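You operate a simulated robot arm through the tools that you are given. There is no shell and no other tool. Be economical: measure what you need, move in short steps, check, and stop when the job is done.

The job below is to be done with a simulated two-armed robot. You get a single attempt, and the scene is never put back.

## Task
Set the dial regulator to 300 kPa, coming up from nought.
Fine: work in the white bay and hold it still while you turn; then stand it in the white dish.

It is judged by the outcome, as a careful person would: the job done as asked, and still so three seconds after it is handed in. It fails if anything else is knocked over, pushed out of place, dropped, spilled or broken.

## Robot
Two 7-joint arms with two-finger grippers on one trunk, on a base that drives. Base frame: it is fixed to the floor where the robot stands at the start and does not move with it; the origin is under the middle of the robot, x ahead of it, y to its left, z up. Units: cm, degrees, N and s.
The left shoulder is at the start at [6, 12.3, 97], the right one opposite. With the tool pointing down near the work surface each hand reaches from about 36 to 80 cm from the robot's upright axis, wherever it stands, measured 20 degrees to its own side. Places, roughly: white bay [60, 40, 80]; white dish [60, 90, 90]; yellow regulator knob [60, 0, 100]. Payload 1.47 kg a hand.
The tool frame of a hand sits at the grasp point between the pads (the TCP): z along the fingers, y along the line on which they close. The tips reach 1.6 cm beyond it. The gripper opens to 8.7 cm. The gripper's body begins 5.5 cm behind the TCP.
Orientation is told as [roll, pitch, yaw] about the base's x, y, z axes, in that order, counted from this pose: with the fingers straight down and closing along the base's y, the tool's x points along the base's -x, its y along +y and its z along -z.

## Interface
- The arms move only by the tool play_rows. It takes "left_increments", "right_increments" or both (then of equal length, played together; a hand with none holds still); each is a list of rows, each a list of 7 numbers: the shift along the base's x, y, z in m, then the turn, a rotation vector about the base's x, y, z in degrees, then the closure, from 0 (fully open) to 1 (shut). In form: [[dx, dy, dz, rx, ry, rz, grip], ...]. A call has 1 to 12 rows; each row is the pose to reach, as a shift and turn from the pose commanded when the call began. Each row takes 0.2 s and may step no farther than 5 cm and 8.6 degrees from the row before; otherwise, or with a gripper value out of range, the whole call is refused. Where a pose cannot be reached the arm comes as near as it can. A force on the tool above 40 N (or 10 N above the force at the start of the call, whichever is more), or a blocked arm, ends the call early, and 0.2 s more pass. Each finger travels about 15.3 cm/s and halts on what it meets, pressing with about 28 N; the grip force reading is that of the motor and also rises with nothing between the fingers. The clock runs only during rows and for 0.2 s after the last one: add rows that repeat a pose to give the fingers time. It gives the time, the measured TCP pose, the force on the tool (base axes), the opening and the grip force at its end, in the units of the frame above (readings bear some noise), with the torque about the TCP (base axes, N m) and any sound that the robot's microphone picked up.
- Cameras (640 x 400 px; columns grow to the right, rows downward): "scene" is now at [9.88, 2.87, 154.08]; the picture's right is [0.30, -0.95, 0.00], its down [-0.58, -0.18, -0.80] and it looks along [0.76, 0.24, -0.60] (base axes); focal length 253 px, centre (320, 200). "left" rides on the left gripper at [7.3, -1.2, -9] in its tool frame; the picture's right is [0.16, 0.99, 0.00], its down [-0.72, 0.12, -0.68] and it looks along [-0.67, 0.11, 0.73] (tool axes); focal length 247 px, centre (320, 200). "right" rides on the right gripper at [7.3, 1.2, -9] in its tool frame; the picture's right is [-0.16, 0.99, 0.00], its down [-0.72, -0.12, -0.68] and it looks along [-0.67, -0.11, 0.73] (tool axes); focal length 247 px, centre (320, 200). There is no depth. A picture from a camera that has moved, and an enlarged one, comes with that camera's place and axes in the base frame and with its lens. The place of the scene camera against the robot may be out by one fixed shift of up to 1.2 cm in any direction.
- capture(camera): a new picture of that camera. It takes no simulated time.
- slide_trunk(by): slides the trunk up (or, below 0, down) by that many cm; the arms and the scene camera ride with it, the base frame stays. It gives what a move gives, with no picture.
- base_move(legs): drives the robot by 1 to 6 legs, each [ahead, left, turn to the left] in cm, cm and degrees, along the robot's own axes; the way and the turn of a leg run together, so that a leg with both is an arc; at most 150 cm and 180 degrees a leg. The arms and the cameras ride along, it lands a little off, and it stops where it bumps. It gives what a move gives.
- pan_tilt(pan, tilt): turns the head with the scene camera to pan (to the left, within 120 degrees either way) and tilt (down, from -29 to 69), counted from straight ahead of the robot. It gives what a move gives.
- enlarge(camera, box): a new picture of the part [left, top, right, bottom] of that camera's present view, enlarged. It takes no simulated time.
- close_job(): hands the job in; it is judged then, once.

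Work in short steps. Places have to be worked out from the pictures, the camera data and where the tool is seen: move nearer, look again, correct. Check each grasp and each placing, and mend what went wrong. You have 120 turns and 100 pictures in all, those below and enlarged ones among them. Open the grippers and draw the arms clear of the work before you hand the job in, unless the task says otherwise; then end with one line.

The tools are called after "Request:" as a command line: name --argument value ..., lists and objects as JSON in quotes. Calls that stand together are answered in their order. play_rows: Moves the arms, as the interface text tells. Its arguments: {"type":"object","properties":{"left_increments":{"type":"array","items":{"type":"array","items":{"type":"number"}}},"right_increments":{"type":"array","items":{"type":"array","items":{"type":"number"}}}},"required":[]} The other tools are called the same way: slide_trunk (by) slides the trunk up or down; base_move (legs) drives the base; pan_tilt (pan, tilt) turns the head that bears the scene camera; capture (camera) takes a picture; enlarge (camera, box) takes an enlarged picture of a part of a camera's view; close_job () hands the job in.

At the start:

```text
time: 0.0
left_tool_pos: [47.19, 43.7, 123.66]
left_ee_rot: [0.0, 0.1, 0.0]
left_contact_force: [0.3, -0.3, -0.2]
left_moment: [0.0, -0.01, 0.02]
left_gripper_width: 8.69
left_finger_force: 0.1
right_tool_pos: [39.27, 1.38, 128.51]
right_ee_rot: [-0.1, 0.0, 0.0]
right_contact_force: [-0.7, -1.1, -0.2]
right_moment: [-0.01, -0.03, 0.03]
right_gripper_width: 8.68
right_finger_force: 0.0
trunk travel left (down, up): [-12.5, 10.5]
robot x, y, heading: [-0.02, -0.08, -0.1]
head pan, tilt: [17.4, 37.1]
```

scene: 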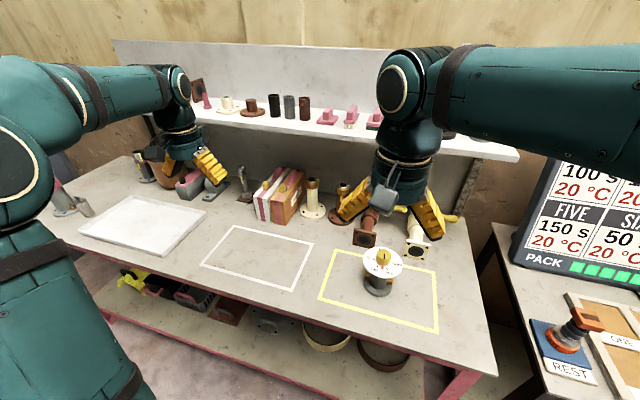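
right: 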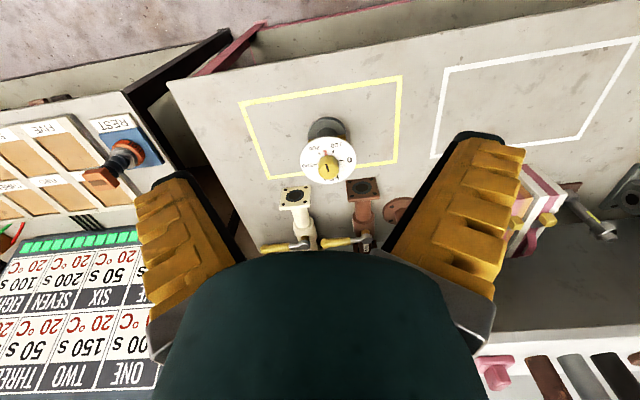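
left: 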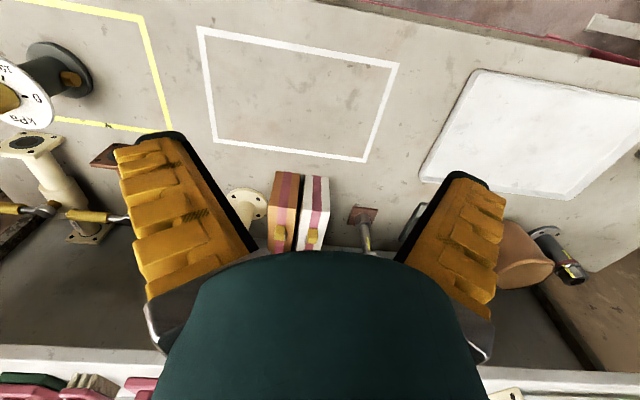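

The regulator stands in the yellow bay with a dial on top. I look closer at it from the scene camera and the right hand camera.

Request:
enlarge --camera "scene" --box '[340, 230, 430, 310]'

Request:
enlarge --camera "right" --box '[280, 100, 380, 200]'

```text
5.00 times, centred on (385, 270) of scene
camera zoom: at [9.88, 2.87, 154.08], right [0.3, -0.95, 0.0], down [-0.58, -0.18, -0.8], along [0.76, 0.24, -0.6], focal length 1266 px, centre (-5, -150)
```

zoom: 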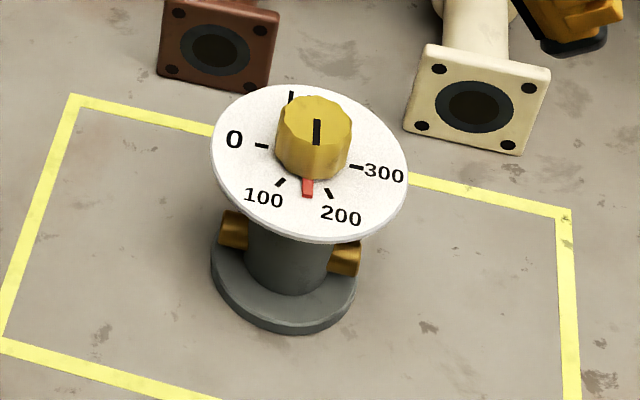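

```text
4.00 times, centred on (330, 150) of right
camera zoom: at [32.02, 2.48, 137.49], right [0.16, 0.99, 0.0], down [0.72, -0.12, 0.68], along [0.67, -0.11, -0.73], focal length 988 px, centre (280, 400)
```

zoom: 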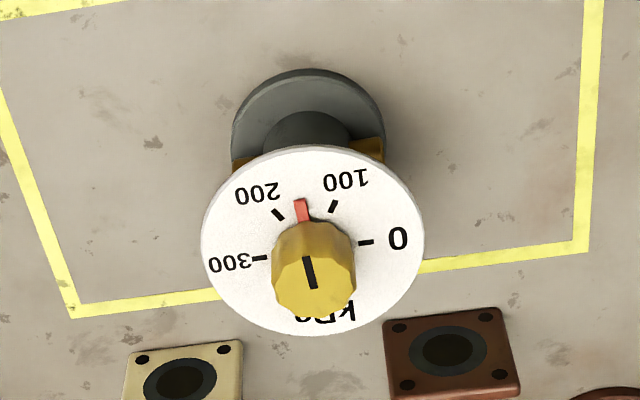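

The pointer (red) is at ~150; the knob lies near [58.5, -0.5, 100], the table is at z≈85, and the scale grows counter-clockwise seen from above. The side ports lie along y, so I want the left hand to hold the column from the +y side with fingers horizontal, closing along x. First I turn the left hand that way in free space.

Request:
play_rows --left_increments '[[0, 0, 0, -4.6, 4.6, 4.6, 0], [0, 0, 0, -9.2, 9.2, 9.2, 0], [0, 0, 0, -13.8, 13.8, 13.8, 0], [0, 0, 0, -18.4, 18.4, 18.4, 0], [0, 0, 0, -23, 23, 23, 0], [0, 0, 0, -27.6, 27.6, 27.6, 0], [0, 0, 0, -32.2, 32.2, 32.2, 0], [0, 0, 0, -36.8, 36.8, 36.8, 0], [0, 0, 0, -41.4, 41.4, 41.4, 0]]'

```text
time: 2.0
left_tool_pos: [45.29, 38.07, 123.28]
left_ee_rot: [-30.3, 51.1, 30.7]
left_contact_force: [1.7, 0.6, 0.3]
left_moment: [0.04, 0.05, -0.02]
left_gripper_width: 8.68
left_finger_force: 0.0
left hand out of reach, approached as far as the arm can: row 6, 7, 8, 9
right_tool_pos: [39.6, 1.06, 128.34]
right_ee_rot: [0.1, 0.2, -0.1]
right_contact_force: [1.3, 0.0, -0.2]
right_moment: [0.06, 0.11, -0.01]
right_gripper_width: 8.72
right_finger_force: 0.0
trunk travel left (down, up): [-12.5, 10.5]
robot x, y, heading: [-0.14, -0.14, -0.2]
head pan, tilt: [17.4, 37.1]
```

The hand is out of reach this far left and high. I bring it inward and lower, keeping the turn, then continue.

Request:
play_rows --left_increments '[[0, -0.03, -0.03, 0, 0, 0, 0], [0, -0.06, -0.06, 0, 0, 0, 0], [0, -0.09, -0.09, 0, 0, 0, 0], [0, -0.12, -0.12, 0, 0, 0, 0], [0, -0.12, -0.12, -4.6, 4.6, 4.6, 0], [0, -0.12, -0.12, -9.2, 9.2, 9.2, 0], [0, -0.12, -0.12, -13.8, 13.8, 13.8, 0], [0, -0.12, -0.12, -18.4, 18.4, 18.4, 0], [0, -0.12, -0.12, -23, 23, 23, 0], [0, -0.12, -0.12, -27.6, 27.6, 27.6, 0]]'

Request:
capture --camera "scene"

```text
time: 4.2
left_tool_pos: [45.2, 26.19, 111.33]
left_ee_rot: [-39.8, 89.8, 50.1]
left_contact_force: [0.6, 0.5, -0.1]
left_moment: [0.05, -0.03, 0.05]
left_gripper_width: 8.68
left_finger_force: 0.1
right_tool_pos: [39.16, 1.25, 128.49]
right_ee_rot: [0.0, 0.1, 0.0]
right_contact_force: [-0.2, -0.7, -0.5]
right_moment: [-0.01, -0.01, 0.02]
right_gripper_width: 8.69
right_finger_force: 0.0
trunk travel left (down, up): [-12.5, 10.5]
robot x, y, heading: [-0.08, 0.06, 0.1]
head pan, tilt: [17.4, 37.1]
```

```text
94 pictures are left
camera scene: at [9.87, 2.88, 154.08], right [0.3, -0.95, 0.0], down [-0.58, -0.18, -0.8], along [0.76, 0.24, -0.6], focal length 253 px, centre (320, 200)
```

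scene: 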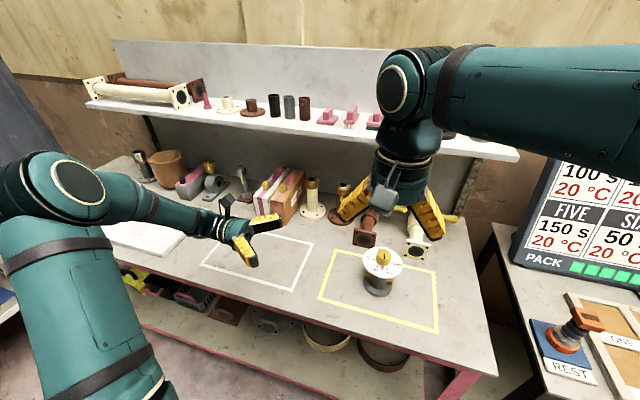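

The horizontal pose is reached with its camera above. I look with the left camera to fix the regulator's place and the free column.

Request:
capture --camera "left"

```text
93 pictures are left
camera left: at [46.31, 35.03, 118.51], right [-0.99, 0.0, 0.15], down [-0.11, 0.68, -0.72], along [-0.11, -0.73, -0.68], focal length 247 px, centre (320, 200)
```

left: 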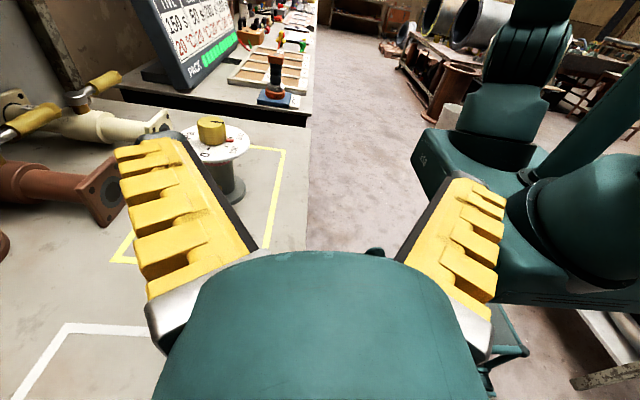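

I move to a standoff at about [58.5, 16, 95] beside the regulator and look from there.

Request:
play_rows --left_increments '[[0.033, -0.02, -0.02, 0, 0, 0, 0], [0.066, -0.04, -0.05, 0, 0, 0, 0], [0.1, -0.06, -0.08, 0, 0, 0, 0], [0.133, -0.08, -0.11, 0, 0, 0, 0], [0.133, -0.1, -0.14, 0, 0, 0, 0], [0.133, -0.1, -0.16, 0, 0, 0, 0]]'

Request:
capture --camera "left"

Request:
enlarge --camera "scene" --box '[300, 210, 430, 310]'

```text
time: 5.6
left_tool_pos: [58.48, 16.28, 95.33]
left_ee_rot: [-46.5, 89.6, 43.2]
left_contact_force: [0.6, 0.0, 0.6]
left_moment: [0.02, 0.04, -0.05]
left_gripper_width: 8.68
left_finger_force: 0.1
right_tool_pos: [39.36, 1.27, 128.42]
right_ee_rot: [-0.1, 0.0, 0.1]
right_contact_force: [0.6, 0.0, 0.9]
right_moment: [-0.01, 0.02, -0.02]
right_gripper_width: 8.69
right_finger_force: 0.1
trunk travel left (down, up): [-12.5, 10.5]
robot x, y, heading: [-0.45, 0.06, 0.1]
head pan, tilt: [17.4, 37.1]
```

```text
92 pictures are left
camera left: at [59.65, 24.94, 102.54], right [-0.99, 0.0, 0.15], down [-0.11, 0.68, -0.72], along [-0.11, -0.73, -0.68], focal length 247 px, centre (320, 200)
```

left: 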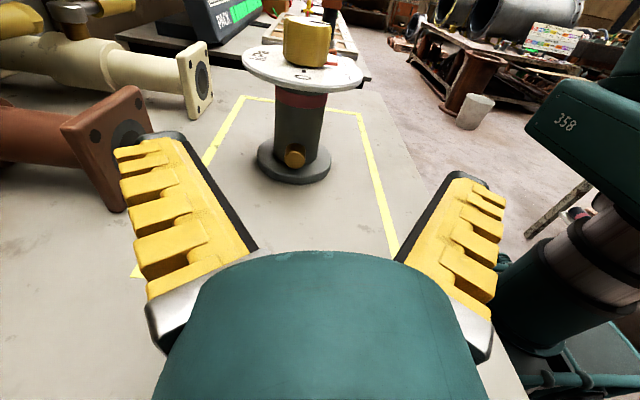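

```text
4.00 times, centred on (365, 260) of scene
camera zoom: at [9.92, 2.9, 154.08], right [0.3, -0.95, 0.0], down [-0.58, -0.18, -0.8], along [0.76, 0.24, -0.6], focal length 1012 px, centre (140, -40)
```

zoom: 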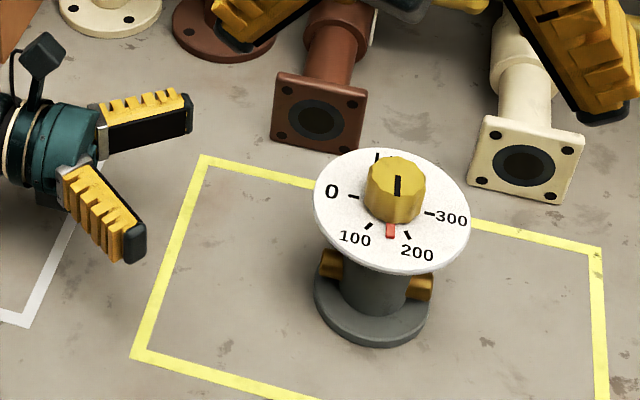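

From this view the column axis is at x≈59.8, ports at z≈88.5, dial underside at ≈95.4. I align to x 59.7, z 91.5 and come to y≈6, then check.

Request:
play_rows --left_increments '[[0.012, 0, -0.038, 0, 0, 0, 0], [0.012, -0.04, -0.038, 0, 0, 0, 0], [0.012, -0.075, -0.038, 0, 0, 0, 0], [0.012, -0.1, -0.038, 0, 0, 0, 0]]'

Request:
capture --camera "left"

Request:
enlarge --camera "scene" --box '[300, 210, 430, 310]'

```text
time: 6.6
left_tool_pos: [59.75, 6.16, 91.42]
left_ee_rot: [-40.8, 89.7, 49.0]
left_contact_force: [0.2, 0.2, -0.2]
left_moment: [0.01, 0.0, -0.05]
left_gripper_width: 8.71
left_finger_force: 0.0
right_tool_pos: [39.31, 1.17, 128.42]
right_ee_rot: [0.0, 0.0, 0.0]
right_contact_force: [-0.9, 0.1, -0.8]
right_moment: [-0.01, -0.01, -0.01]
right_gripper_width: 8.69
right_finger_force: 0.0
trunk travel left (down, up): [-12.5, 10.5]
robot x, y, heading: [0.21, -0.02, -0.3]
head pan, tilt: [17.4, 37.1]
```

```text
90 pictures are left
camera left: at [60.8, 14.94, 98.7], right [-0.99, 0.0, 0.15], down [-0.11, 0.68, -0.72], along [-0.11, -0.73, -0.68], focal length 247 px, centre (320, 200)
```

left: 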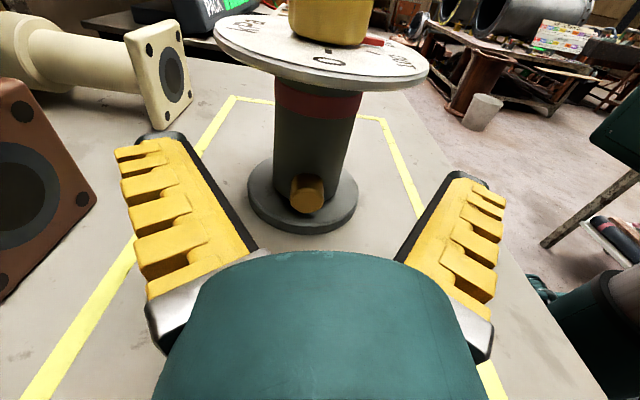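

```text
4.00 times, centred on (365, 260) of scene
camera zoom: at [9.85, 2.8, 154.09], right [0.3, -0.95, 0.0], down [-0.57, -0.18, -0.8], along [0.76, 0.24, -0.6], focal length 1012 px, centre (140, -40)
```

zoom: 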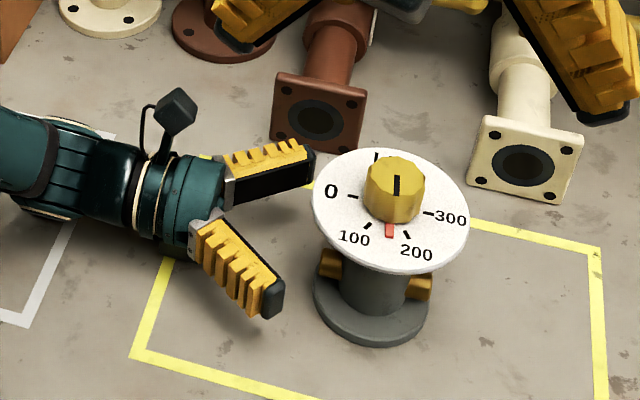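

Column is centred between the fingers. I advance to the axis (y≈-0.4), slightly lower, and then close.

Request:
play_rows --left_increments '[[0, -0.02, -0.006, 0, 0, 0, 0], [0, -0.045, -0.006, 0, 0, 0, 0], [0, -0.065, -0.006, 0, 0, 0, 0]]'

Request:
capture --camera "left"

```text
time: 7.4
left_tool_pos: [59.66, -0.24, 90.91]
left_ee_rot: [-44.5, 89.6, 45.3]
left_contact_force: [0.1, -0.7, 0.4]
left_moment: [0.0, 0.0, -0.02]
left_gripper_width: 8.71
left_finger_force: 0.0
right_tool_pos: [39.43, 1.17, 128.48]
right_ee_rot: [0.0, 0.1, 0.0]
right_contact_force: [0.5, 0.4, -0.4]
right_moment: [-0.01, -0.01, 0.01]
right_gripper_width: 8.7
right_finger_force: 0.0
trunk travel left (down, up): [-12.5, 10.5]
robot x, y, heading: [0.09, -0.27, 0.1]
head pan, tilt: [17.4, 37.1]
```

```text
88 pictures are left
camera left: at [60.82, 8.42, 98.12], right [-0.99, 0.0, 0.15], down [-0.11, 0.68, -0.72], along [-0.11, -0.73, -0.68], focal length 247 px, centre (320, 200)
```

left: 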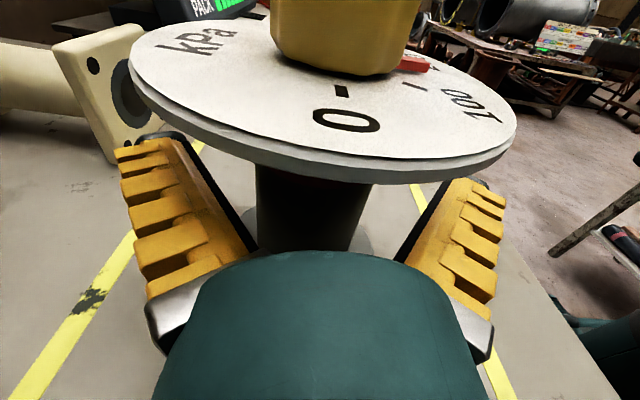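

Well centred on the column. I close the left hand.

Request:
play_rows --left_increments '[[0, 0, 0, 0, 0, 0, 0.2], [0, 0, 0, 0, 0, 0, 0.4], [0, 0, 0, 0, 0, 0, 0.7], [0, 0, 0, 0, 0, 0, 1], [0, 0, 0, 0, 0, 0, 1]]'

```text
time: 8.6
left_tool_pos: [59.7, -0.27, 90.78]
left_ee_rot: [-44.8, 89.6, 45.0]
left_contact_force: [0.9, -1.8, 1.0]
left_moment: [0.02, 0.05, -0.11]
left_gripper_width: 4.93
left_finger_force: 27.7
right_tool_pos: [39.32, 1.33, 128.38]
right_ee_rot: [-0.1, -0.1, 0.0]
right_contact_force: [-1.1, 0.2, -0.5]
right_moment: [0.0, -0.01, 0.0]
right_gripper_width: 8.71
right_finger_force: 0.0
trunk travel left (down, up): [-12.5, 10.5]
robot x, y, heading: [0.13, 0.19, 0.1]
head pan, tilt: [17.4, 37.1]
```

Gripped at 4.93 cm. I lift by 6 cm and look.

Request:
play_rows --left_increments '[[0, 0, 0.01, 0, 0, 0, 1], [0, 0, 0.025, 0, 0, 0, 1], [0, 0, 0.045, 0, 0, 0, 1], [0, 0, 0.06, 0, 0, 0, 1], [0, 0, 0.06, 0, 0, 0, 1]]'

Request:
capture --camera "scene"

```text
time: 9.8
left_tool_pos: [59.65, -0.5, 96.82]
left_ee_rot: [-39.3, 89.7, 50.3]
left_contact_force: [0.4, 0.7, -6.6]
left_moment: [0.0, 0.01, -0.05]
left_gripper_width: 4.91
left_finger_force: 28.3
right_tool_pos: [39.37, 1.33, 128.43]
right_ee_rot: [0.1, 0.0, 0.0]
right_contact_force: [-0.1, -0.3, -1.1]
right_moment: [-0.02, 0.01, 0.02]
right_gripper_width: 8.7
right_finger_force: 0.0
trunk travel left (down, up): [-12.5, 10.5]
robot x, y, heading: [-0.37, 0.01, 0.1]
head pan, tilt: [17.4, 37.1]
```

```text
87 pictures are left
camera scene: at [9.94, 2.87, 154.07], right [0.3, -0.95, 0.0], down [-0.58, -0.18, -0.8], along [0.76, 0.24, -0.6], focal length 253 px, centre (320, 200)
```

scene: 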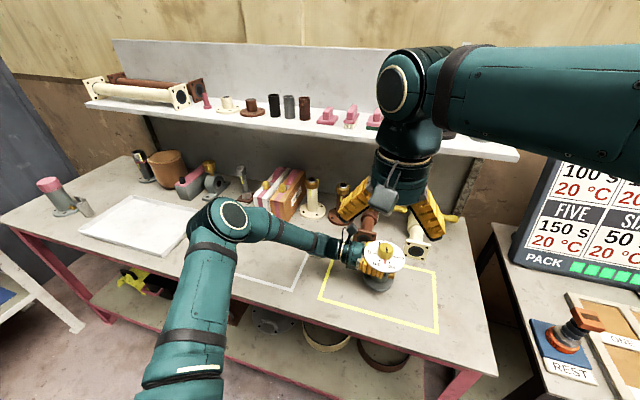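

Held fine (≈6.6 N) and clear of the table. I drive the base 41 cm left to bring it over the white bay.

Request:
base_move --legs '[[0, 41.3, 0]]'

Request:
capture --camera "scene"

```text
time: 13.9
left_tool_pos: [59.72, 40.58, 96.85]
left_ee_rot: [-42.2, 89.7, 47.3]
left_contact_force: [-0.3, 0.4, -5.4]
left_moment: [-0.01, 0.0, -0.02]
left_gripper_width: 4.94
left_finger_force: 27.9
right_tool_pos: [39.49, 42.27, 128.47]
right_ee_rot: [-0.1, 0.0, -0.2]
right_contact_force: [0.3, 0.6, 0.5]
right_moment: [0.02, 0.03, 0.01]
right_gripper_width: 8.67
right_finger_force: 0.1
trunk travel left (down, up): [-12.5, 10.5]
robot x, y, heading: [0.44, 41.6, -0.3]
head pan, tilt: [17.4, 37.1]
```

```text
86 pictures are left
camera scene: at [10.01, 43.96, 154.08], right [0.3, -0.96, 0.0], down [-0.58, -0.18, -0.8], along [0.76, 0.24, -0.6], focal length 253 px, centre (320, 200)
```

scene: 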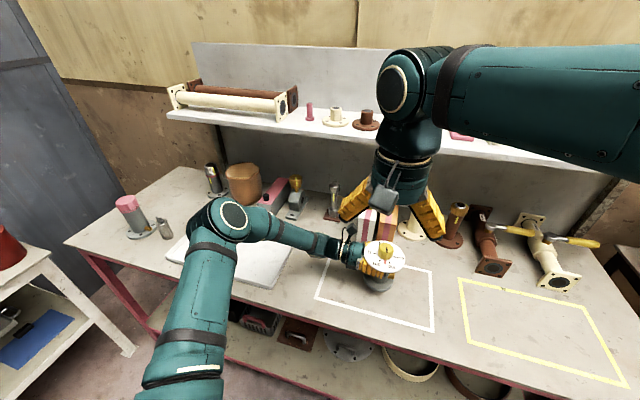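

The bay's centre works out at ≈[59.4, 40.6], right below. I lower it by 6 cm onto the bay, keeping the grip.

Request:
play_rows --left_increments '[[0, 0, -0.02, 0, 0, 0, 1], [0, 0, -0.04, 0, 0, 0, 1], [0, 0, -0.052, 0, 0, 0, 1], [0, 0, -0.057, 0, 0, 0, 1], [0, 0, -0.06, 0, 0, 0, 1], [0, 0, -0.061, 0, 0, 0, 1]]'

Request:
enlarge --camera "scene" --box '[300, 230, 450, 340]'

Request:
capture --camera "right"

```text
time: 15.3
left_tool_pos: [59.6, 40.58, 90.93]
left_ee_rot: [-56.5, 89.6, 32.9]
left_contact_force: [1.3, -0.9, 18.6]
left_moment: [-0.14, 0.08, -0.15]
left_gripper_width: 4.96
left_finger_force: 28.1
right_tool_pos: [39.2, 42.18, 128.53]
right_ee_rot: [0.0, 0.1, -0.2]
right_contact_force: [0.1, -0.1, 0.2]
right_moment: [-0.06, -0.02, 0.02]
right_gripper_width: 8.72
right_finger_force: 0.0
trunk travel left (down, up): [-12.5, 10.5]
robot x, y, heading: [0.19, 40.71, -0.4]
head pan, tilt: [17.4, 37.1]
```

```text
3.64 times, centred on (375, 285) of scene
camera zoom: at [9.81, 43.93, 154.09], right [0.3, -0.96, 0.0], down [-0.57, -0.18, -0.8], along [0.76, 0.24, -0.6], focal length 920 px, centre (120, -109)
```

zoom: 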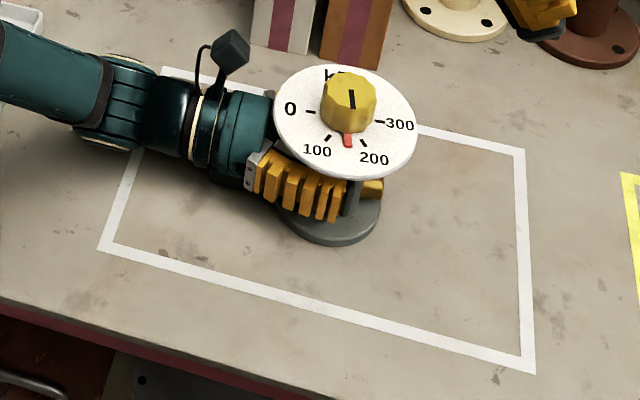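

```text
84 pictures are left
camera right: at [31.98, 43.45, 137.53], right [0.16, 0.99, 0.0], down [0.72, -0.12, 0.68], along [0.67, -0.11, -0.73], focal length 247 px, centre (320, 200)
```

right: 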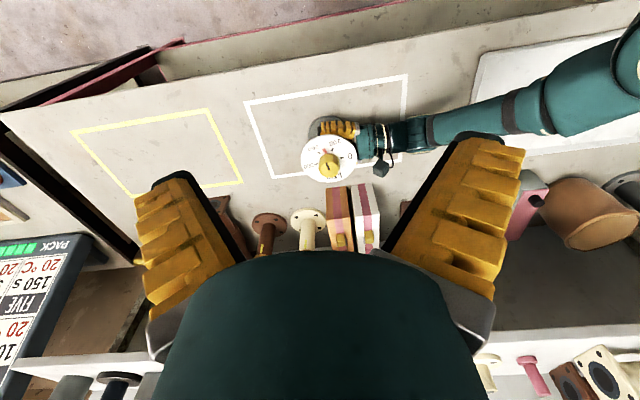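

It stands in the bay, held. I ease the press on the table slightly and bring the right hand above the knob, at z≈112, with yaw +40.

Request:
play_rows --left_increments '[[0, 0, 0.0015, 0, 0, 0, 1], [0, 0, 0.0015, 0, 0, 0, 1], [0, 0, 0.0015, 0, 0, 0, 1], [0, 0, 0.0015, 0, 0, 0, 1], [0, 0, 0.0015, 0, 0, 0, 1], [0, 0, 0.0015, 0, 0, 0, 1]]' --right_increments '[[0.035, -0.003, -0.025, 0, 0, 7, 0], [0.07, -0.006, -0.05, 0, 0, 14, 0], [0.105, -0.009, -0.08, 0, 0, 21, 0], [0.14, -0.012, -0.11, 0, 0, 28, 0], [0.175, -0.015, -0.14, 0, 0, 35, 0], [0.204, -0.018, -0.165, 0, 0, 40, 0]]'

Request:
capture --camera "right"

Request:
capture --camera "scene"

```text
time: 16.8
left_tool_pos: [59.71, 40.6, 90.86]
left_ee_rot: [-34.7, 89.6, 55.1]
left_contact_force: [1.4, -1.4, -1.1]
left_moment: [-0.25, 0.01, 0.04]
left_gripper_width: 4.93
left_finger_force: 27.8
right_tool_pos: [59.88, 40.41, 111.77]
right_ee_rot: [0.0, 0.0, 39.9]
right_contact_force: [0.7, 0.0, -0.3]
right_moment: [-0.02, -0.03, -0.01]
right_gripper_width: 8.73
right_finger_force: 0.0
trunk travel left (down, up): [-12.5, 10.5]
robot x, y, heading: [-0.03, 40.93, -0.4]
head pan, tilt: [17.4, 37.1]
```

```text
83 pictures are left
camera right: at [53.56, 36.67, 120.9], right [-0.51, 0.86, 0.0], down [0.63, 0.38, 0.68], along [0.58, 0.35, -0.73], focal length 247 px, centre (320, 200)
```

right: 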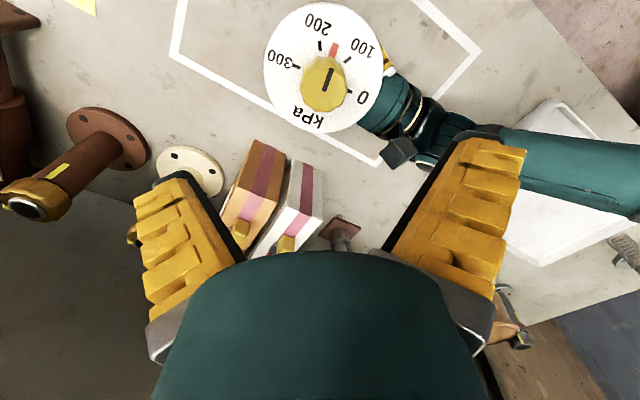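

```text
82 pictures are left
camera scene: at [10.01, 43.94, 154.07], right [0.3, -0.96, 0.0], down [-0.58, -0.18, -0.8], along [0.76, 0.24, -0.6], focal length 253 px, centre (320, 200)
```

scene: 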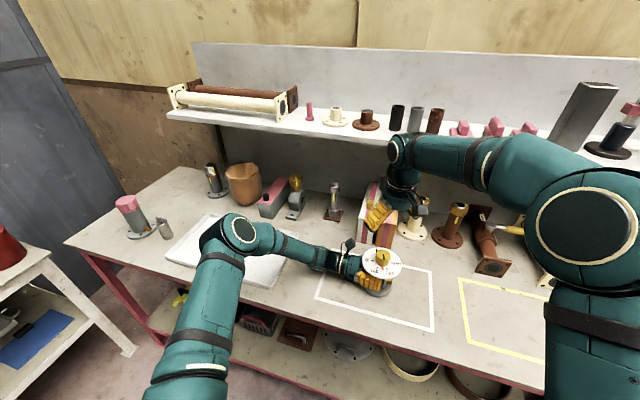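

I enlarge the knob in the right view to get its centre and the pointer precisely.

Request:
enlarge --camera "right" --box '[250, 0, 410, 140]'

```text
2.86 times, centred on (330, 70) of right
camera zoom: at [53.56, 36.67, 120.9], right [-0.51, 0.86, 0.0], down [0.63, 0.38, 0.68], along [0.58, 0.35, -0.73], focal length 706 px, centre (291, 571)
```

zoom: 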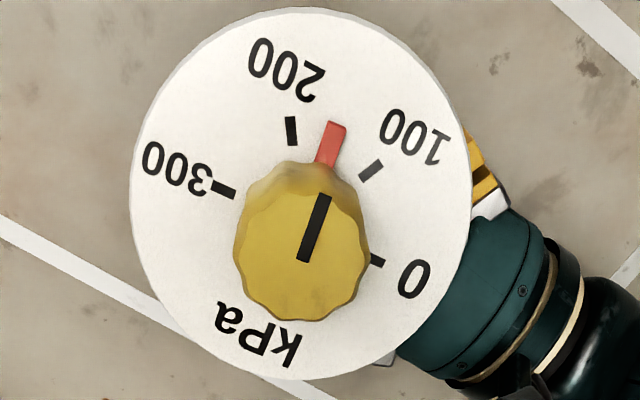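

Knob axis ≈[59.1, 40.4], top ≈101, dial ≈96. Before gripping I test in the air whether the wrist reaches the far side of the turn (yaw +130).

Request:
play_rows --right_increments '[[-0.008, 0, 0, 0, 0, 8.5, 0], [-0.008, 0, 0, 0, 0, 17, 0], [-0.008, 0, 0, 0, 0, 25.5, 0], [-0.008, 0, 0, 0, 0, 34, 0], [-0.008, 0, 0, 0, 0, 42.5, 0], [-0.008, 0, 0, 0, 0, 51, 0], [-0.008, 0, 0, 0, 0, 59.5, 0], [-0.008, 0, 0, 0, 0, 68, 0], [-0.008, 0, 0, 0, 0, 76.5, 0], [-0.008, 0, 0, 0, 0, 85, 0], [-0.008, 0, 0, 0, 0, 93, 0]]'

```text
time: 19.1
left_tool_pos: [59.68, 40.54, 90.89]
left_ee_rot: [-39.9, 89.6, 49.6]
left_contact_force: [-0.1, -0.1, -4.4]
left_moment: [0.0, 0.02, 0.0]
left_gripper_width: 4.93
left_finger_force: 27.9
right_tool_pos: [59.12, 40.51, 111.96]
right_ee_rot: [0.0, 0.1, 133.0]
right_contact_force: [1.0, 0.2, 0.3]
right_moment: [-0.01, 0.02, 0.06]
right_gripper_width: 8.71
right_finger_force: 0.1
trunk travel left (down, up): [-12.5, 10.5]
robot x, y, heading: [0.07, 40.97, -0.1]
head pan, tilt: [17.4, 37.1]
```

Reaches +133. I rotate back to +40 and lower the left hand by 0.1 cm so the base rests truly on the table.

Request:
play_rows --left_increments '[[0, 0, -0.001, 0, 0, 0, 1], [0, 0, -0.001, 0, 0, 0, 1], [0, 0, -0.001, 0, 0, 0, 1], [0, 0, -0.001, 0, 0, 0, 1], [0, 0, -0.001, 0, 0, 0, 1], [0, 0, -0.001, 0, 0, 0, 1], [0, 0, -0.001, 0, 0, 0, 1], [0, 0, -0.001, 0, 0, 0, 1], [0, 0, -0.001, 0, 0, 0, 1], [0, 0, -0.001, 0, 0, 0, 1], [0, 0, -0.001, 0, 0, 0, 1], [0, 0, -0.001, 0, 0, 0, 1]]' --right_increments '[[0, 0, 0, 0, 0, -8.5, 0], [0, 0, 0, 0, 0, -17, 0], [0, 0, 0, 0, 0, -25.5, 0], [0, 0, 0, 0, 0, -34, 0], [0, 0, 0, 0, 0, -42.5, 0], [0, 0, 0, 0, 0, -51, 0], [0, 0, 0, 0, 0, -59.5, 0], [0, 0, 0, 0, 0, -68, 0], [0, 0, 0, 0, 0, -76.5, 0], [0, 0, 0, 0, 0, -85, 0], [0, 0, 0, 0, 0, -93, 0], [0, 0, 0, 0, 0, -93, 0]]'

Request:
play_rows --right_increments '[[0, 0, -0.04, 0, 0, 0, 0.3], [0, 0, -0.08, 0, 0, 0, 0.3], [0, 0, -0.1, 0, 0, 0, 0.3]]'

Request:
capture --camera "right"

Request:
enlarge --camera "scene" --box '[320, 180, 440, 300]'

```text
time: 21.8
left_tool_pos: [59.72, 40.59, 90.96]
left_ee_rot: [-49.7, 89.7, 39.9]
left_contact_force: [4.5, -0.7, 7.7]
left_moment: [0.06, 0.04, -0.07]
left_gripper_width: 4.91
left_finger_force: 27.6
right_tool_pos: [58.96, 40.46, 112.03]
right_ee_rot: [0.0, 0.1, 39.7]
right_contact_force: [0.9, -0.8, -0.2]
right_moment: [-0.01, 0.0, 0.02]
right_gripper_width: 8.75
right_finger_force: 0.0
trunk travel left (down, up): [-12.5, 10.5]
robot x, y, heading: [0.27, 41.07, -0.4]
head pan, tilt: [17.4, 37.1]
```

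```text
time: 22.6
left_tool_pos: [59.78, 40.5, 90.93]
left_ee_rot: [-48.1, 89.6, 41.3]
left_contact_force: [0.3, 0.1, 8.0]
left_moment: [-0.19, 0.02, 0.06]
left_gripper_width: 4.95
left_finger_force: 28.4
right_tool_pos: [58.88, 40.35, 101.89]
right_ee_rot: [0.0, 0.0, 39.7]
right_contact_force: [0.3, 0.2, 0.5]
right_moment: [0.01, 0.01, -0.03]
right_gripper_width: 6.55
right_finger_force: 3.0
trunk travel left (down, up): [-12.5, 10.5]
robot x, y, heading: [0.36, 41.34, -0.4]
head pan, tilt: [17.4, 37.1]
```

```text
80 pictures are left
camera right: at [52.53, 36.68, 110.92], right [-0.51, 0.86, 0.0], down [0.63, 0.37, 0.68], along [0.59, 0.35, -0.73], focal length 247 px, centre (320, 200)
```

right: 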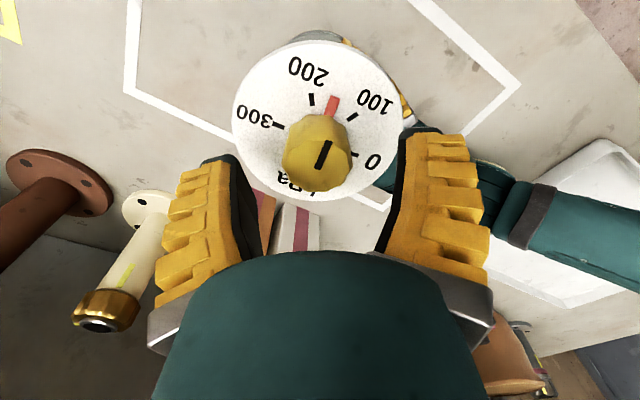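

```text
3.33 times, centred on (380, 240) of scene
camera zoom: at [9.9, 43.95, 154.09], right [0.3, -0.96, 0.0], down [-0.58, -0.18, -0.8], along [0.76, 0.24, -0.6], focal length 844 px, centre (120, 67)
```

zoom: 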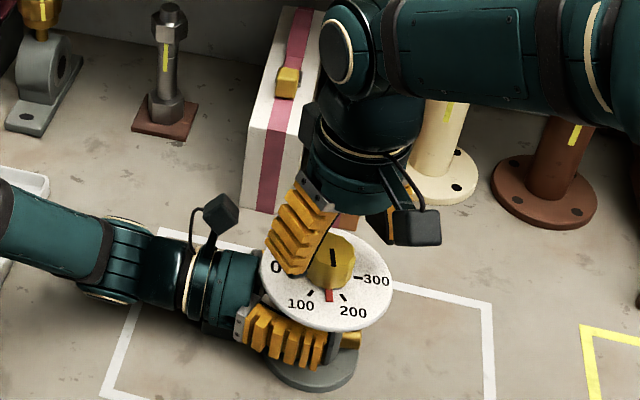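

Knob axis relative to this hand is about [-0.25, -0.2] cm off; I correct, descend to z≈98.6 and close on the knob.

Request:
play_rows --right_increments '[[-0.0025, -0.002, -0.012, 0, 0, 0, 0.3], [-0.0025, -0.002, -0.024, 0, 0, 0, 0.3], [-0.0025, -0.002, -0.033, 0, 0, 0, 0.3], [-0.0025, -0.002, -0.033, 0, 0, 0, 0.5], [-0.0025, -0.002, -0.033, 0, 0, 0, 0.7], [-0.0025, -0.002, -0.033, 0, 0, 0, 0.9], [-0.0025, -0.002, -0.033, 0, 0, 0, 0.9]]'

Request:
capture --camera "right"

```text
time: 24.1
left_tool_pos: [59.57, 40.51, 90.93]
left_ee_rot: [-45.8, 89.7, 43.6]
left_contact_force: [-9.2, 7.8, 8.7]
left_moment: [-0.43, -0.01, 0.04]
left_gripper_width: 5.02
left_finger_force: 28.3
right_tool_pos: [58.81, 40.1, 98.73]
right_ee_rot: [-0.1, -0.2, 39.6]
right_contact_force: [13.0, -11.9, 9.1]
right_moment: [0.05, -0.34, -0.19]
right_gripper_width: 3.41
right_finger_force: 27.9
trunk travel left (down, up): [-12.5, 10.5]
robot x, y, heading: [-0.1, 41.54, -0.1]
head pan, tilt: [17.4, 37.1]
```

```text
78 pictures are left
camera right: at [52.38, 36.41, 107.79], right [-0.51, 0.86, 0.0], down [0.63, 0.37, 0.68], along [0.59, 0.35, -0.73], focal length 247 px, centre (320, 200)
```

right: 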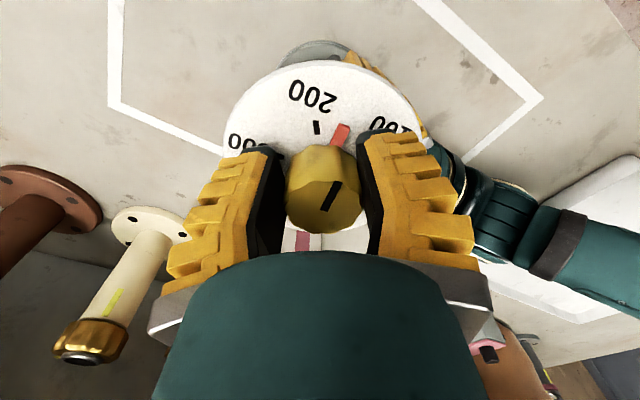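

Knob gripped (3.41 cm) with a slight side load; I relieve that by a small shift, and turn down −25° to see whether the pointer follows.

Request:
play_rows --right_increments '[[0.0012, -0.0012, 0, 0, 0, 0, 0.9], [0.0012, -0.0012, 0, 0, 0, -7, 0.9], [0.0012, -0.0012, 0, 0, 0, -14, 0.9], [0.0012, -0.0012, 0, 0, 0, -20, 0.9], [0.0012, -0.0012, 0, 0, 0, -25, 0.9], [0.0012, -0.0012, 0, 0, 0, -25, 0.9]]'

Request:
capture --camera "right"

Request:
enlarge --camera "scene" --box '[320, 200, 440, 300]'

```text
time: 25.6
left_tool_pos: [59.58, 40.56, 90.9]
left_ee_rot: [-42.4, 89.4, 47.1]
left_contact_force: [7.9, -11.2, -5.3]
left_moment: [0.58, 0.21, -0.11]
left_gripper_width: 4.88
left_finger_force: 27.6
right_tool_pos: [58.71, 40.42, 98.73]
right_ee_rot: [0.2, 0.2, 14.9]
right_contact_force: [-11.4, 13.9, 14.2]
right_moment: [0.23, 0.18, 0.15]
right_gripper_width: 3.47
right_finger_force: 28.2
trunk travel left (down, up): [-12.5, 10.5]
robot x, y, heading: [0.21, 41.09, -0.3]
head pan, tilt: [17.4, 37.1]
```

```text
77 pictures are left
camera right: at [51.36, 39.68, 107.76], right [-0.1, 0.99, 0.0], down [0.73, 0.07, 0.68], along [0.68, 0.07, -0.73], focal length 247 px, centre (320, 200)
```

right: 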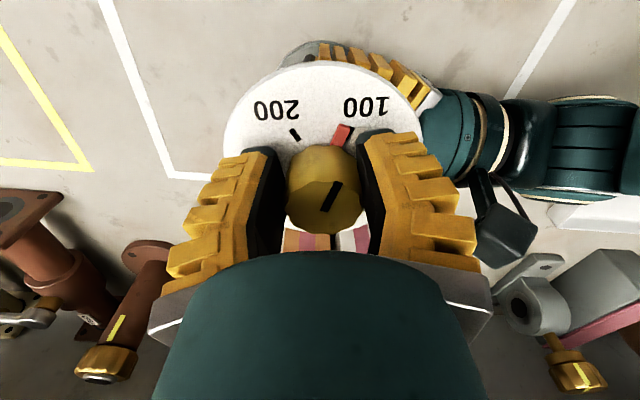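

```text
4.00 times, centred on (380, 250) of scene
camera zoom: at [9.85, 43.98, 154.08], right [0.3, -0.96, 0.0], down [-0.58, -0.18, -0.8], along [0.76, 0.24, -0.6], focal length 1012 px, centre (80, 0)
```

zoom: 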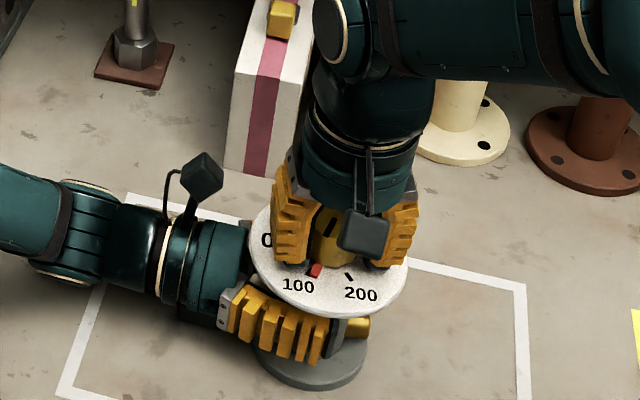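

The pointer follows and is now just above 100. I continue down to nought, −60° more, with a touch less down-press.

Request:
play_rows --right_increments '[[-0.0005, 0.0005, 0.001, 0, 0, -7, 0.9], [-0.0005, 0.0005, 0.001, 0, 0, -14, 0.9], [-0.0005, 0.0005, 0.001, 0, 0, -21, 0.9], [-0.0005, 0.0005, 0.001, 0, 0, -28, 0.9], [-0.0005, 0.0005, 0.001, 0, 0, -35, 0.9], [-0.0005, 0.0005, 0.001, 0, 0, -42, 0.9], [-0.0005, 0.0005, 0.001, 0, 0, -49, 0.9], [-0.0005, 0.0005, 0.001, 0, 0, -55, 0.9], [-0.0005, 0.0005, 0.001, 0, 0, -60, 0.9], [-0.0005, 0.0005, 0.001, 0, 0, -60, 0.9]]'

Request:
capture --camera "right"

Request:
capture --camera "left"

```text
time: 27.8
left_tool_pos: [59.56, 40.62, 90.95]
left_ee_rot: [-57.0, 89.6, 32.5]
left_contact_force: [-2.5, -8.7, 12.0]
left_moment: [0.17, -0.25, 0.05]
left_gripper_width: 4.65
left_finger_force: 27.8
right_tool_pos: [58.81, 40.26, 98.91]
right_ee_rot: [0.2, -0.2, -45.3]
right_contact_force: [7.0, 16.4, 12.3]
right_moment: [0.39, -0.39, 0.16]
right_gripper_width: 3.49
right_finger_force: 27.8
trunk travel left (down, up): [-12.5, 10.5]
robot x, y, heading: [0.12, 41.0, -0.1]
head pan, tilt: [17.4, 37.1]
```

```text
75 pictures are left
camera right: at [54.45, 46.3, 107.92], right [0.81, 0.58, 0.0], down [0.42, -0.6, 0.68], along [0.4, -0.55, -0.73], focal length 247 px, centre (320, 200)
```

right: 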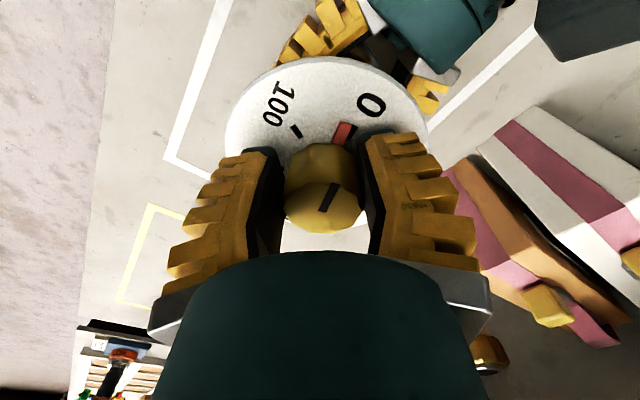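

```text
74 pictures are left
camera left: at [60.81, 49.41, 98.15], right [-0.99, 0.01, 0.15], down [-0.1, 0.68, -0.72], along [-0.11, -0.73, -0.68], focal length 247 px, centre (320, 200)
```

left: 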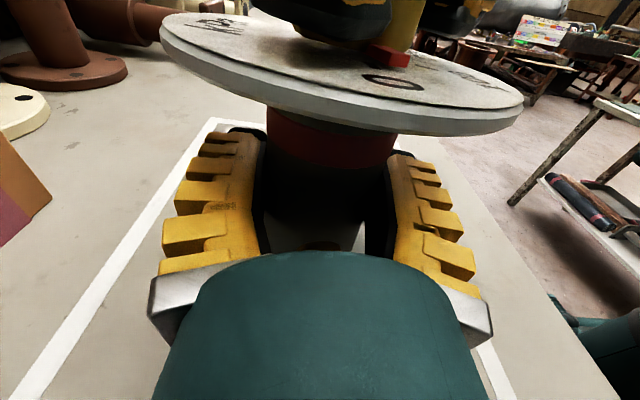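

The pointer is close to 0, but the left view suggests that the body shifted or tilted in the left hand (width 4.65). I check from the scene camera.

Request:
enlarge --camera "scene" --box '[310, 210, 430, 310]'

Request:
enlarge --camera "right" --box '[210, 0, 450, 240]'

```text
4.00 times, centred on (370, 260) of scene
camera zoom: at [9.8, 44.05, 154.1], right [0.3, -0.96, 0.0], down [-0.57, -0.18, -0.8], along [0.76, 0.24, -0.6], focal length 1012 px, centre (120, -40)
```

zoom: 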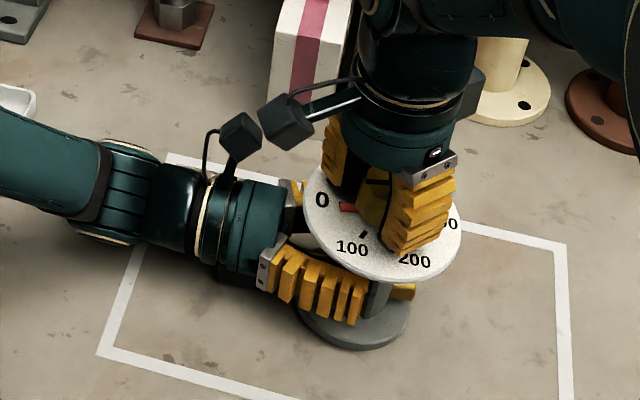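

```text
1.67 times, centred on (330, 120) of right
camera zoom: at [54.45, 46.3, 107.92], right [0.81, 0.58, 0.0], down [0.42, -0.6, 0.68], along [0.4, -0.55, -0.73], focal length 412 px, centre (303, 333)
```

zoom: 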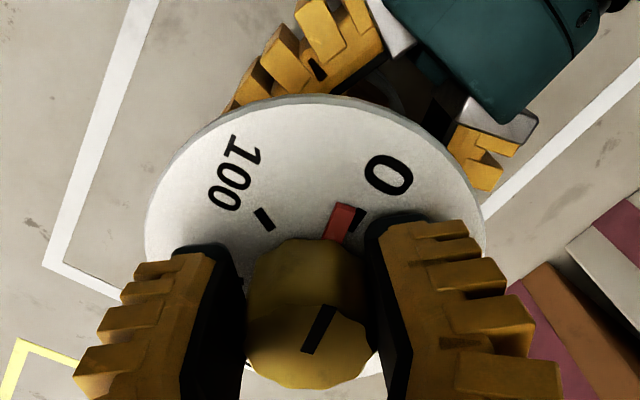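

The column has slid toward the left fingertips and the body tilts a little because of side loads. I release the knob, raise the right hand, then look before regripping with the left.

Request:
play_rows --right_increments '[[0.001, 0.002, 0, 0, 0, 0, 0.6], [0.001, 0.002, 0, 0, 0, 0, 0.3], [0.001, 0.002, 0, 0, 0, 0, 0.15], [0.001, 0.002, 0.03, 0, 0, 0, 0.15], [0.001, 0.002, 0.06, 0, 0, 0, 0.15]]'

Request:
capture --camera "left"

Request:
capture --camera "right"

```text
time: 28.9
left_tool_pos: [59.83, 40.56, 90.76]
left_ee_rot: [-34.9, 89.5, 54.7]
left_contact_force: [-0.6, 2.0, 0.9]
left_moment: [-0.13, 0.1, -0.03]
left_gripper_width: 4.82
left_finger_force: 28.4
right_tool_pos: [58.93, 40.37, 104.68]
right_ee_rot: [0.0, -0.1, -45.2]
right_contact_force: [0.3, 0.1, -0.7]
right_moment: [-0.01, -0.01, -0.06]
right_gripper_width: 7.68
right_finger_force: 2.0
trunk travel left (down, up): [-12.5, 10.5]
robot x, y, heading: [0.16, 41.26, -0.2]
head pan, tilt: [17.4, 37.1]
```

```text
71 pictures are left
camera left: at [60.91, 49.35, 98.01], right [-0.99, 0.01, 0.15], down [-0.11, 0.69, -0.72], along [-0.11, -0.73, -0.68], focal length 247 px, centre (320, 200)
```

left: 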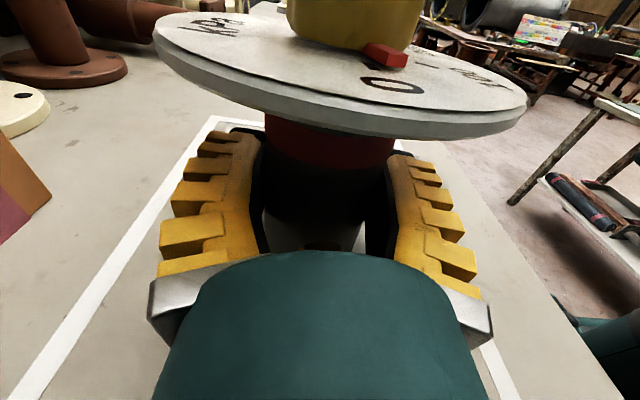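

```text
70 pictures are left
camera right: at [54.55, 46.44, 113.77], right [0.81, 0.58, 0.0], down [0.43, -0.6, 0.68], along [0.4, -0.55, -0.73], focal length 247 px, centre (320, 200)
```

right: 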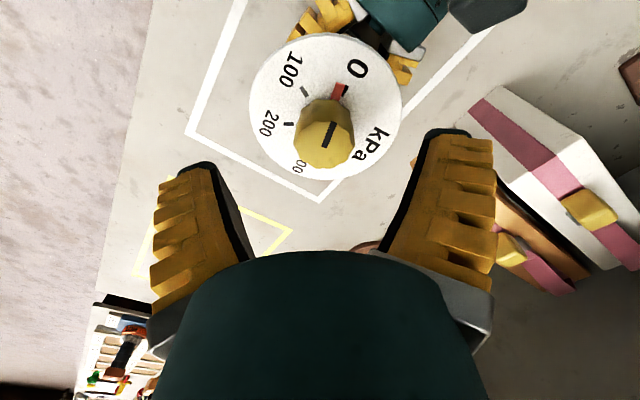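

The right hand is clear; the body slid about 2 cm toward the tips and turned a little. I open the left hand, move it 1.8 cm further in and a bit up, and look.

Request:
play_rows --left_increments '[[0, 0, 0, 0, 0, 0, 0.6], [0, 0, 0, 0, 0, 0, 0.3], [0, 0, 0, 0, 0, 0, 0], [0, 0, 0.003, 0, 0, 0, 0], [-0.002, -0.01, 0.004, 0, 0, 0, 0], [-0.003, -0.018, 0.004, 0, 0, 0, 0]]'

Request:
capture --camera "left"

Request:
capture --camera "right"

Request:
enlarge --camera "scene" --box '[310, 210, 430, 310]'

```text
time: 30.4
left_tool_pos: [59.38, 38.61, 91.11]
left_ee_rot: [-45.6, 89.6, 43.9]
left_contact_force: [-0.9, -0.1, 0.2]
left_moment: [-0.01, 0.02, 0.03]
left_gripper_width: 8.69
left_finger_force: 0.1
right_tool_pos: [58.83, 40.33, 104.78]
right_ee_rot: [0.0, 0.0, -45.2]
right_contact_force: [-0.3, 0.4, -0.1]
right_moment: [-0.01, 0.01, -0.03]
right_gripper_width: 7.69
right_finger_force: 2.1
trunk travel left (down, up): [-12.5, 10.5]
robot x, y, heading: [0.15, 41.24, -0.1]
head pan, tilt: [17.4, 37.1]
```

```text
69 pictures are left
camera left: at [60.62, 47.48, 98.46], right [-0.99, 0.01, 0.15], down [-0.11, 0.68, -0.72], along [-0.11, -0.73, -0.68], focal length 247 px, centre (320, 200)
```

left: 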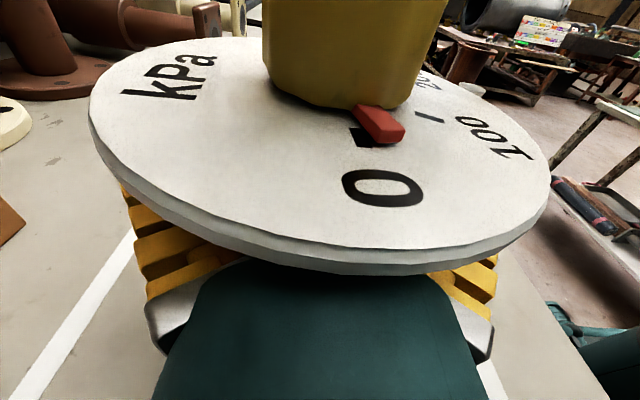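

```text
68 pictures are left
camera right: at [54.56, 46.43, 113.74], right [0.81, 0.58, 0.0], down [0.43, -0.6, 0.68], along [0.4, -0.55, -0.73], focal length 247 px, centre (320, 200)
```

right: 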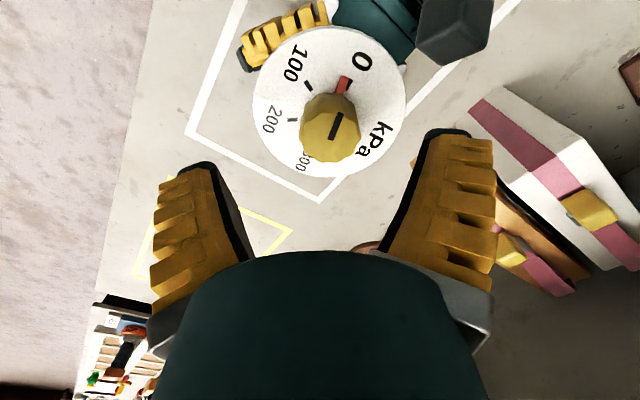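

```text
4.00 times, centred on (370, 260) of scene
camera zoom: at [9.97, 43.94, 154.08], right [0.3, -0.96, 0.0], down [-0.58, -0.18, -0.8], along [0.76, 0.24, -0.6], focal length 1012 px, centre (120, -40)
```

zoom: 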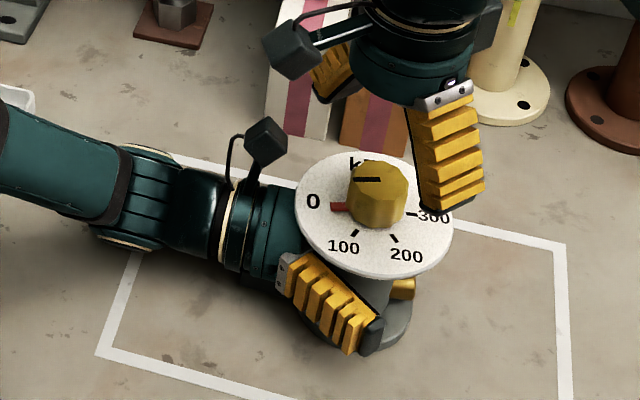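

With the hand open the regulator stands upright again and hardly moved, so it had only tilted: my knob grasp was ~1 cm off-axis. Combining both right views, the true axis is ≈[59.55, 40.6], knob top ≈99.6. I back the left hand to y≈40.3 and close it again.

Request:
play_rows --left_increments '[[0.001, 0.017, 0, 0, 0, 0, 0], [0.001, 0.017, 0, 0, 0, 0, 0.3], [0.001, 0.017, 0, 0, 0, 0, 0.5], [0.001, 0.017, 0, 0, 0, 0, 0.8], [0.001, 0.017, 0, 0, 0, 0, 1], [0.001, 0.017, 0, 0, 0, 0, 1]]'

Request:
capture --camera "left"

Request:
capture --camera "right"

```text
time: 31.8
left_tool_pos: [59.54, 40.29, 91.32]
left_ee_rot: [-45.5, 89.5, 43.9]
left_contact_force: [0.5, 0.6, 2.7]
left_moment: [0.09, 0.22, -0.03]
left_gripper_width: 4.88
left_finger_force: 28.1
right_tool_pos: [58.89, 40.45, 104.71]
right_ee_rot: [0.0, 0.0, -45.1]
right_contact_force: [-0.1, 0.6, -0.3]
right_moment: [0.03, -0.02, 0.03]
right_gripper_width: 7.7
right_finger_force: 1.4
trunk travel left (down, up): [-12.5, 10.5]
robot x, y, heading: [0.09, 40.95, -0.2]
head pan, tilt: [17.4, 37.1]
```

```text
66 pictures are left
camera left: at [60.76, 49.22, 98.48], right [-0.99, 0.01, 0.15], down [-0.11, 0.68, -0.72], along [-0.11, -0.73, -0.68], focal length 247 px, centre (320, 200)
```

left: 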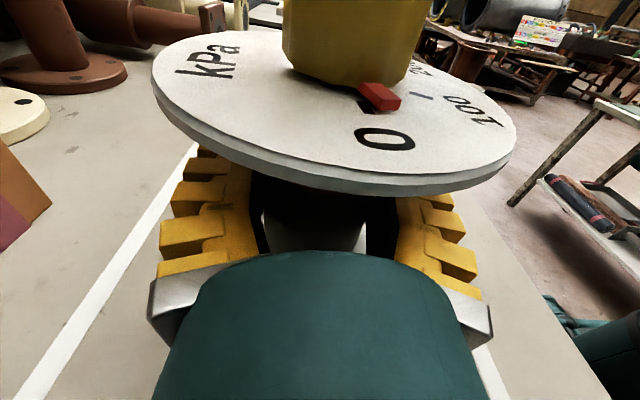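

```text
65 pictures are left
camera right: at [54.56, 46.45, 113.74], right [0.81, 0.58, 0.0], down [0.43, -0.6, 0.68], along [0.4, -0.55, -0.73], focal length 247 px, centre (320, 200)
```

right: 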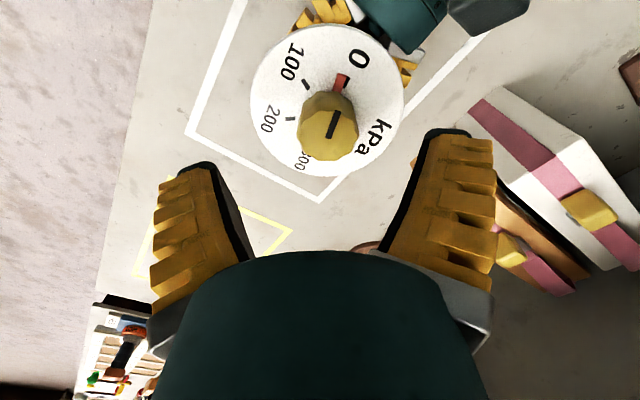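

Left grip is good (4.88). I shift the right hand onto [59.5, 40.7] and descend partway to verify alignment.

Request:
play_rows --right_increments '[[0.0063, 0.0028, 0, 0, 0, 0, 0.15], [0.0063, 0.0028, -0.02, 0, 0, 0, 0.2], [0.0063, 0.0028, -0.045, 0, 0, 0, 0.2]]'

Request:
capture --camera "right"

```text
time: 32.5
left_tool_pos: [59.55, 40.47, 91.18]
left_ee_rot: [-46.1, 89.5, 43.5]
left_contact_force: [2.0, 1.8, 3.5]
left_moment: [-0.09, 0.09, 0.05]
left_gripper_width: 4.87
left_finger_force: 28.3
right_tool_pos: [59.48, 40.74, 100.22]
right_ee_rot: [0.0, -0.1, -45.2]
right_contact_force: [0.6, 1.4, 0.5]
right_moment: [0.0, 0.0, -0.01]
right_gripper_width: 7.3
right_finger_force: 2.5
trunk travel left (down, up): [-12.5, 10.5]
robot x, y, heading: [0.49, 41.11, -0.3]
head pan, tilt: [17.4, 37.1]
```

```text
64 pictures are left
camera right: at [55.23, 46.74, 109.32], right [0.81, 0.58, 0.0], down [0.43, -0.6, 0.68], along [0.4, -0.55, -0.73], focal length 247 px, centre (320, 200)
```

right: 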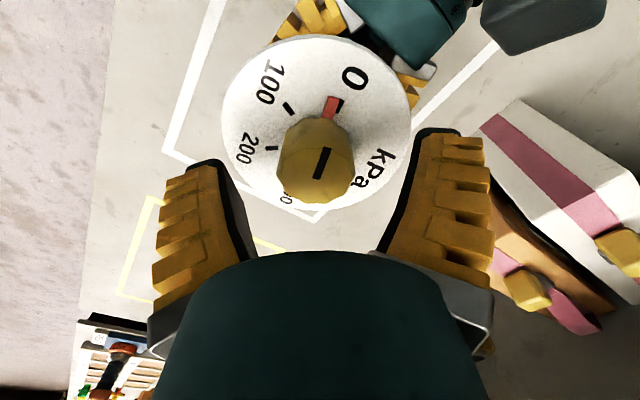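

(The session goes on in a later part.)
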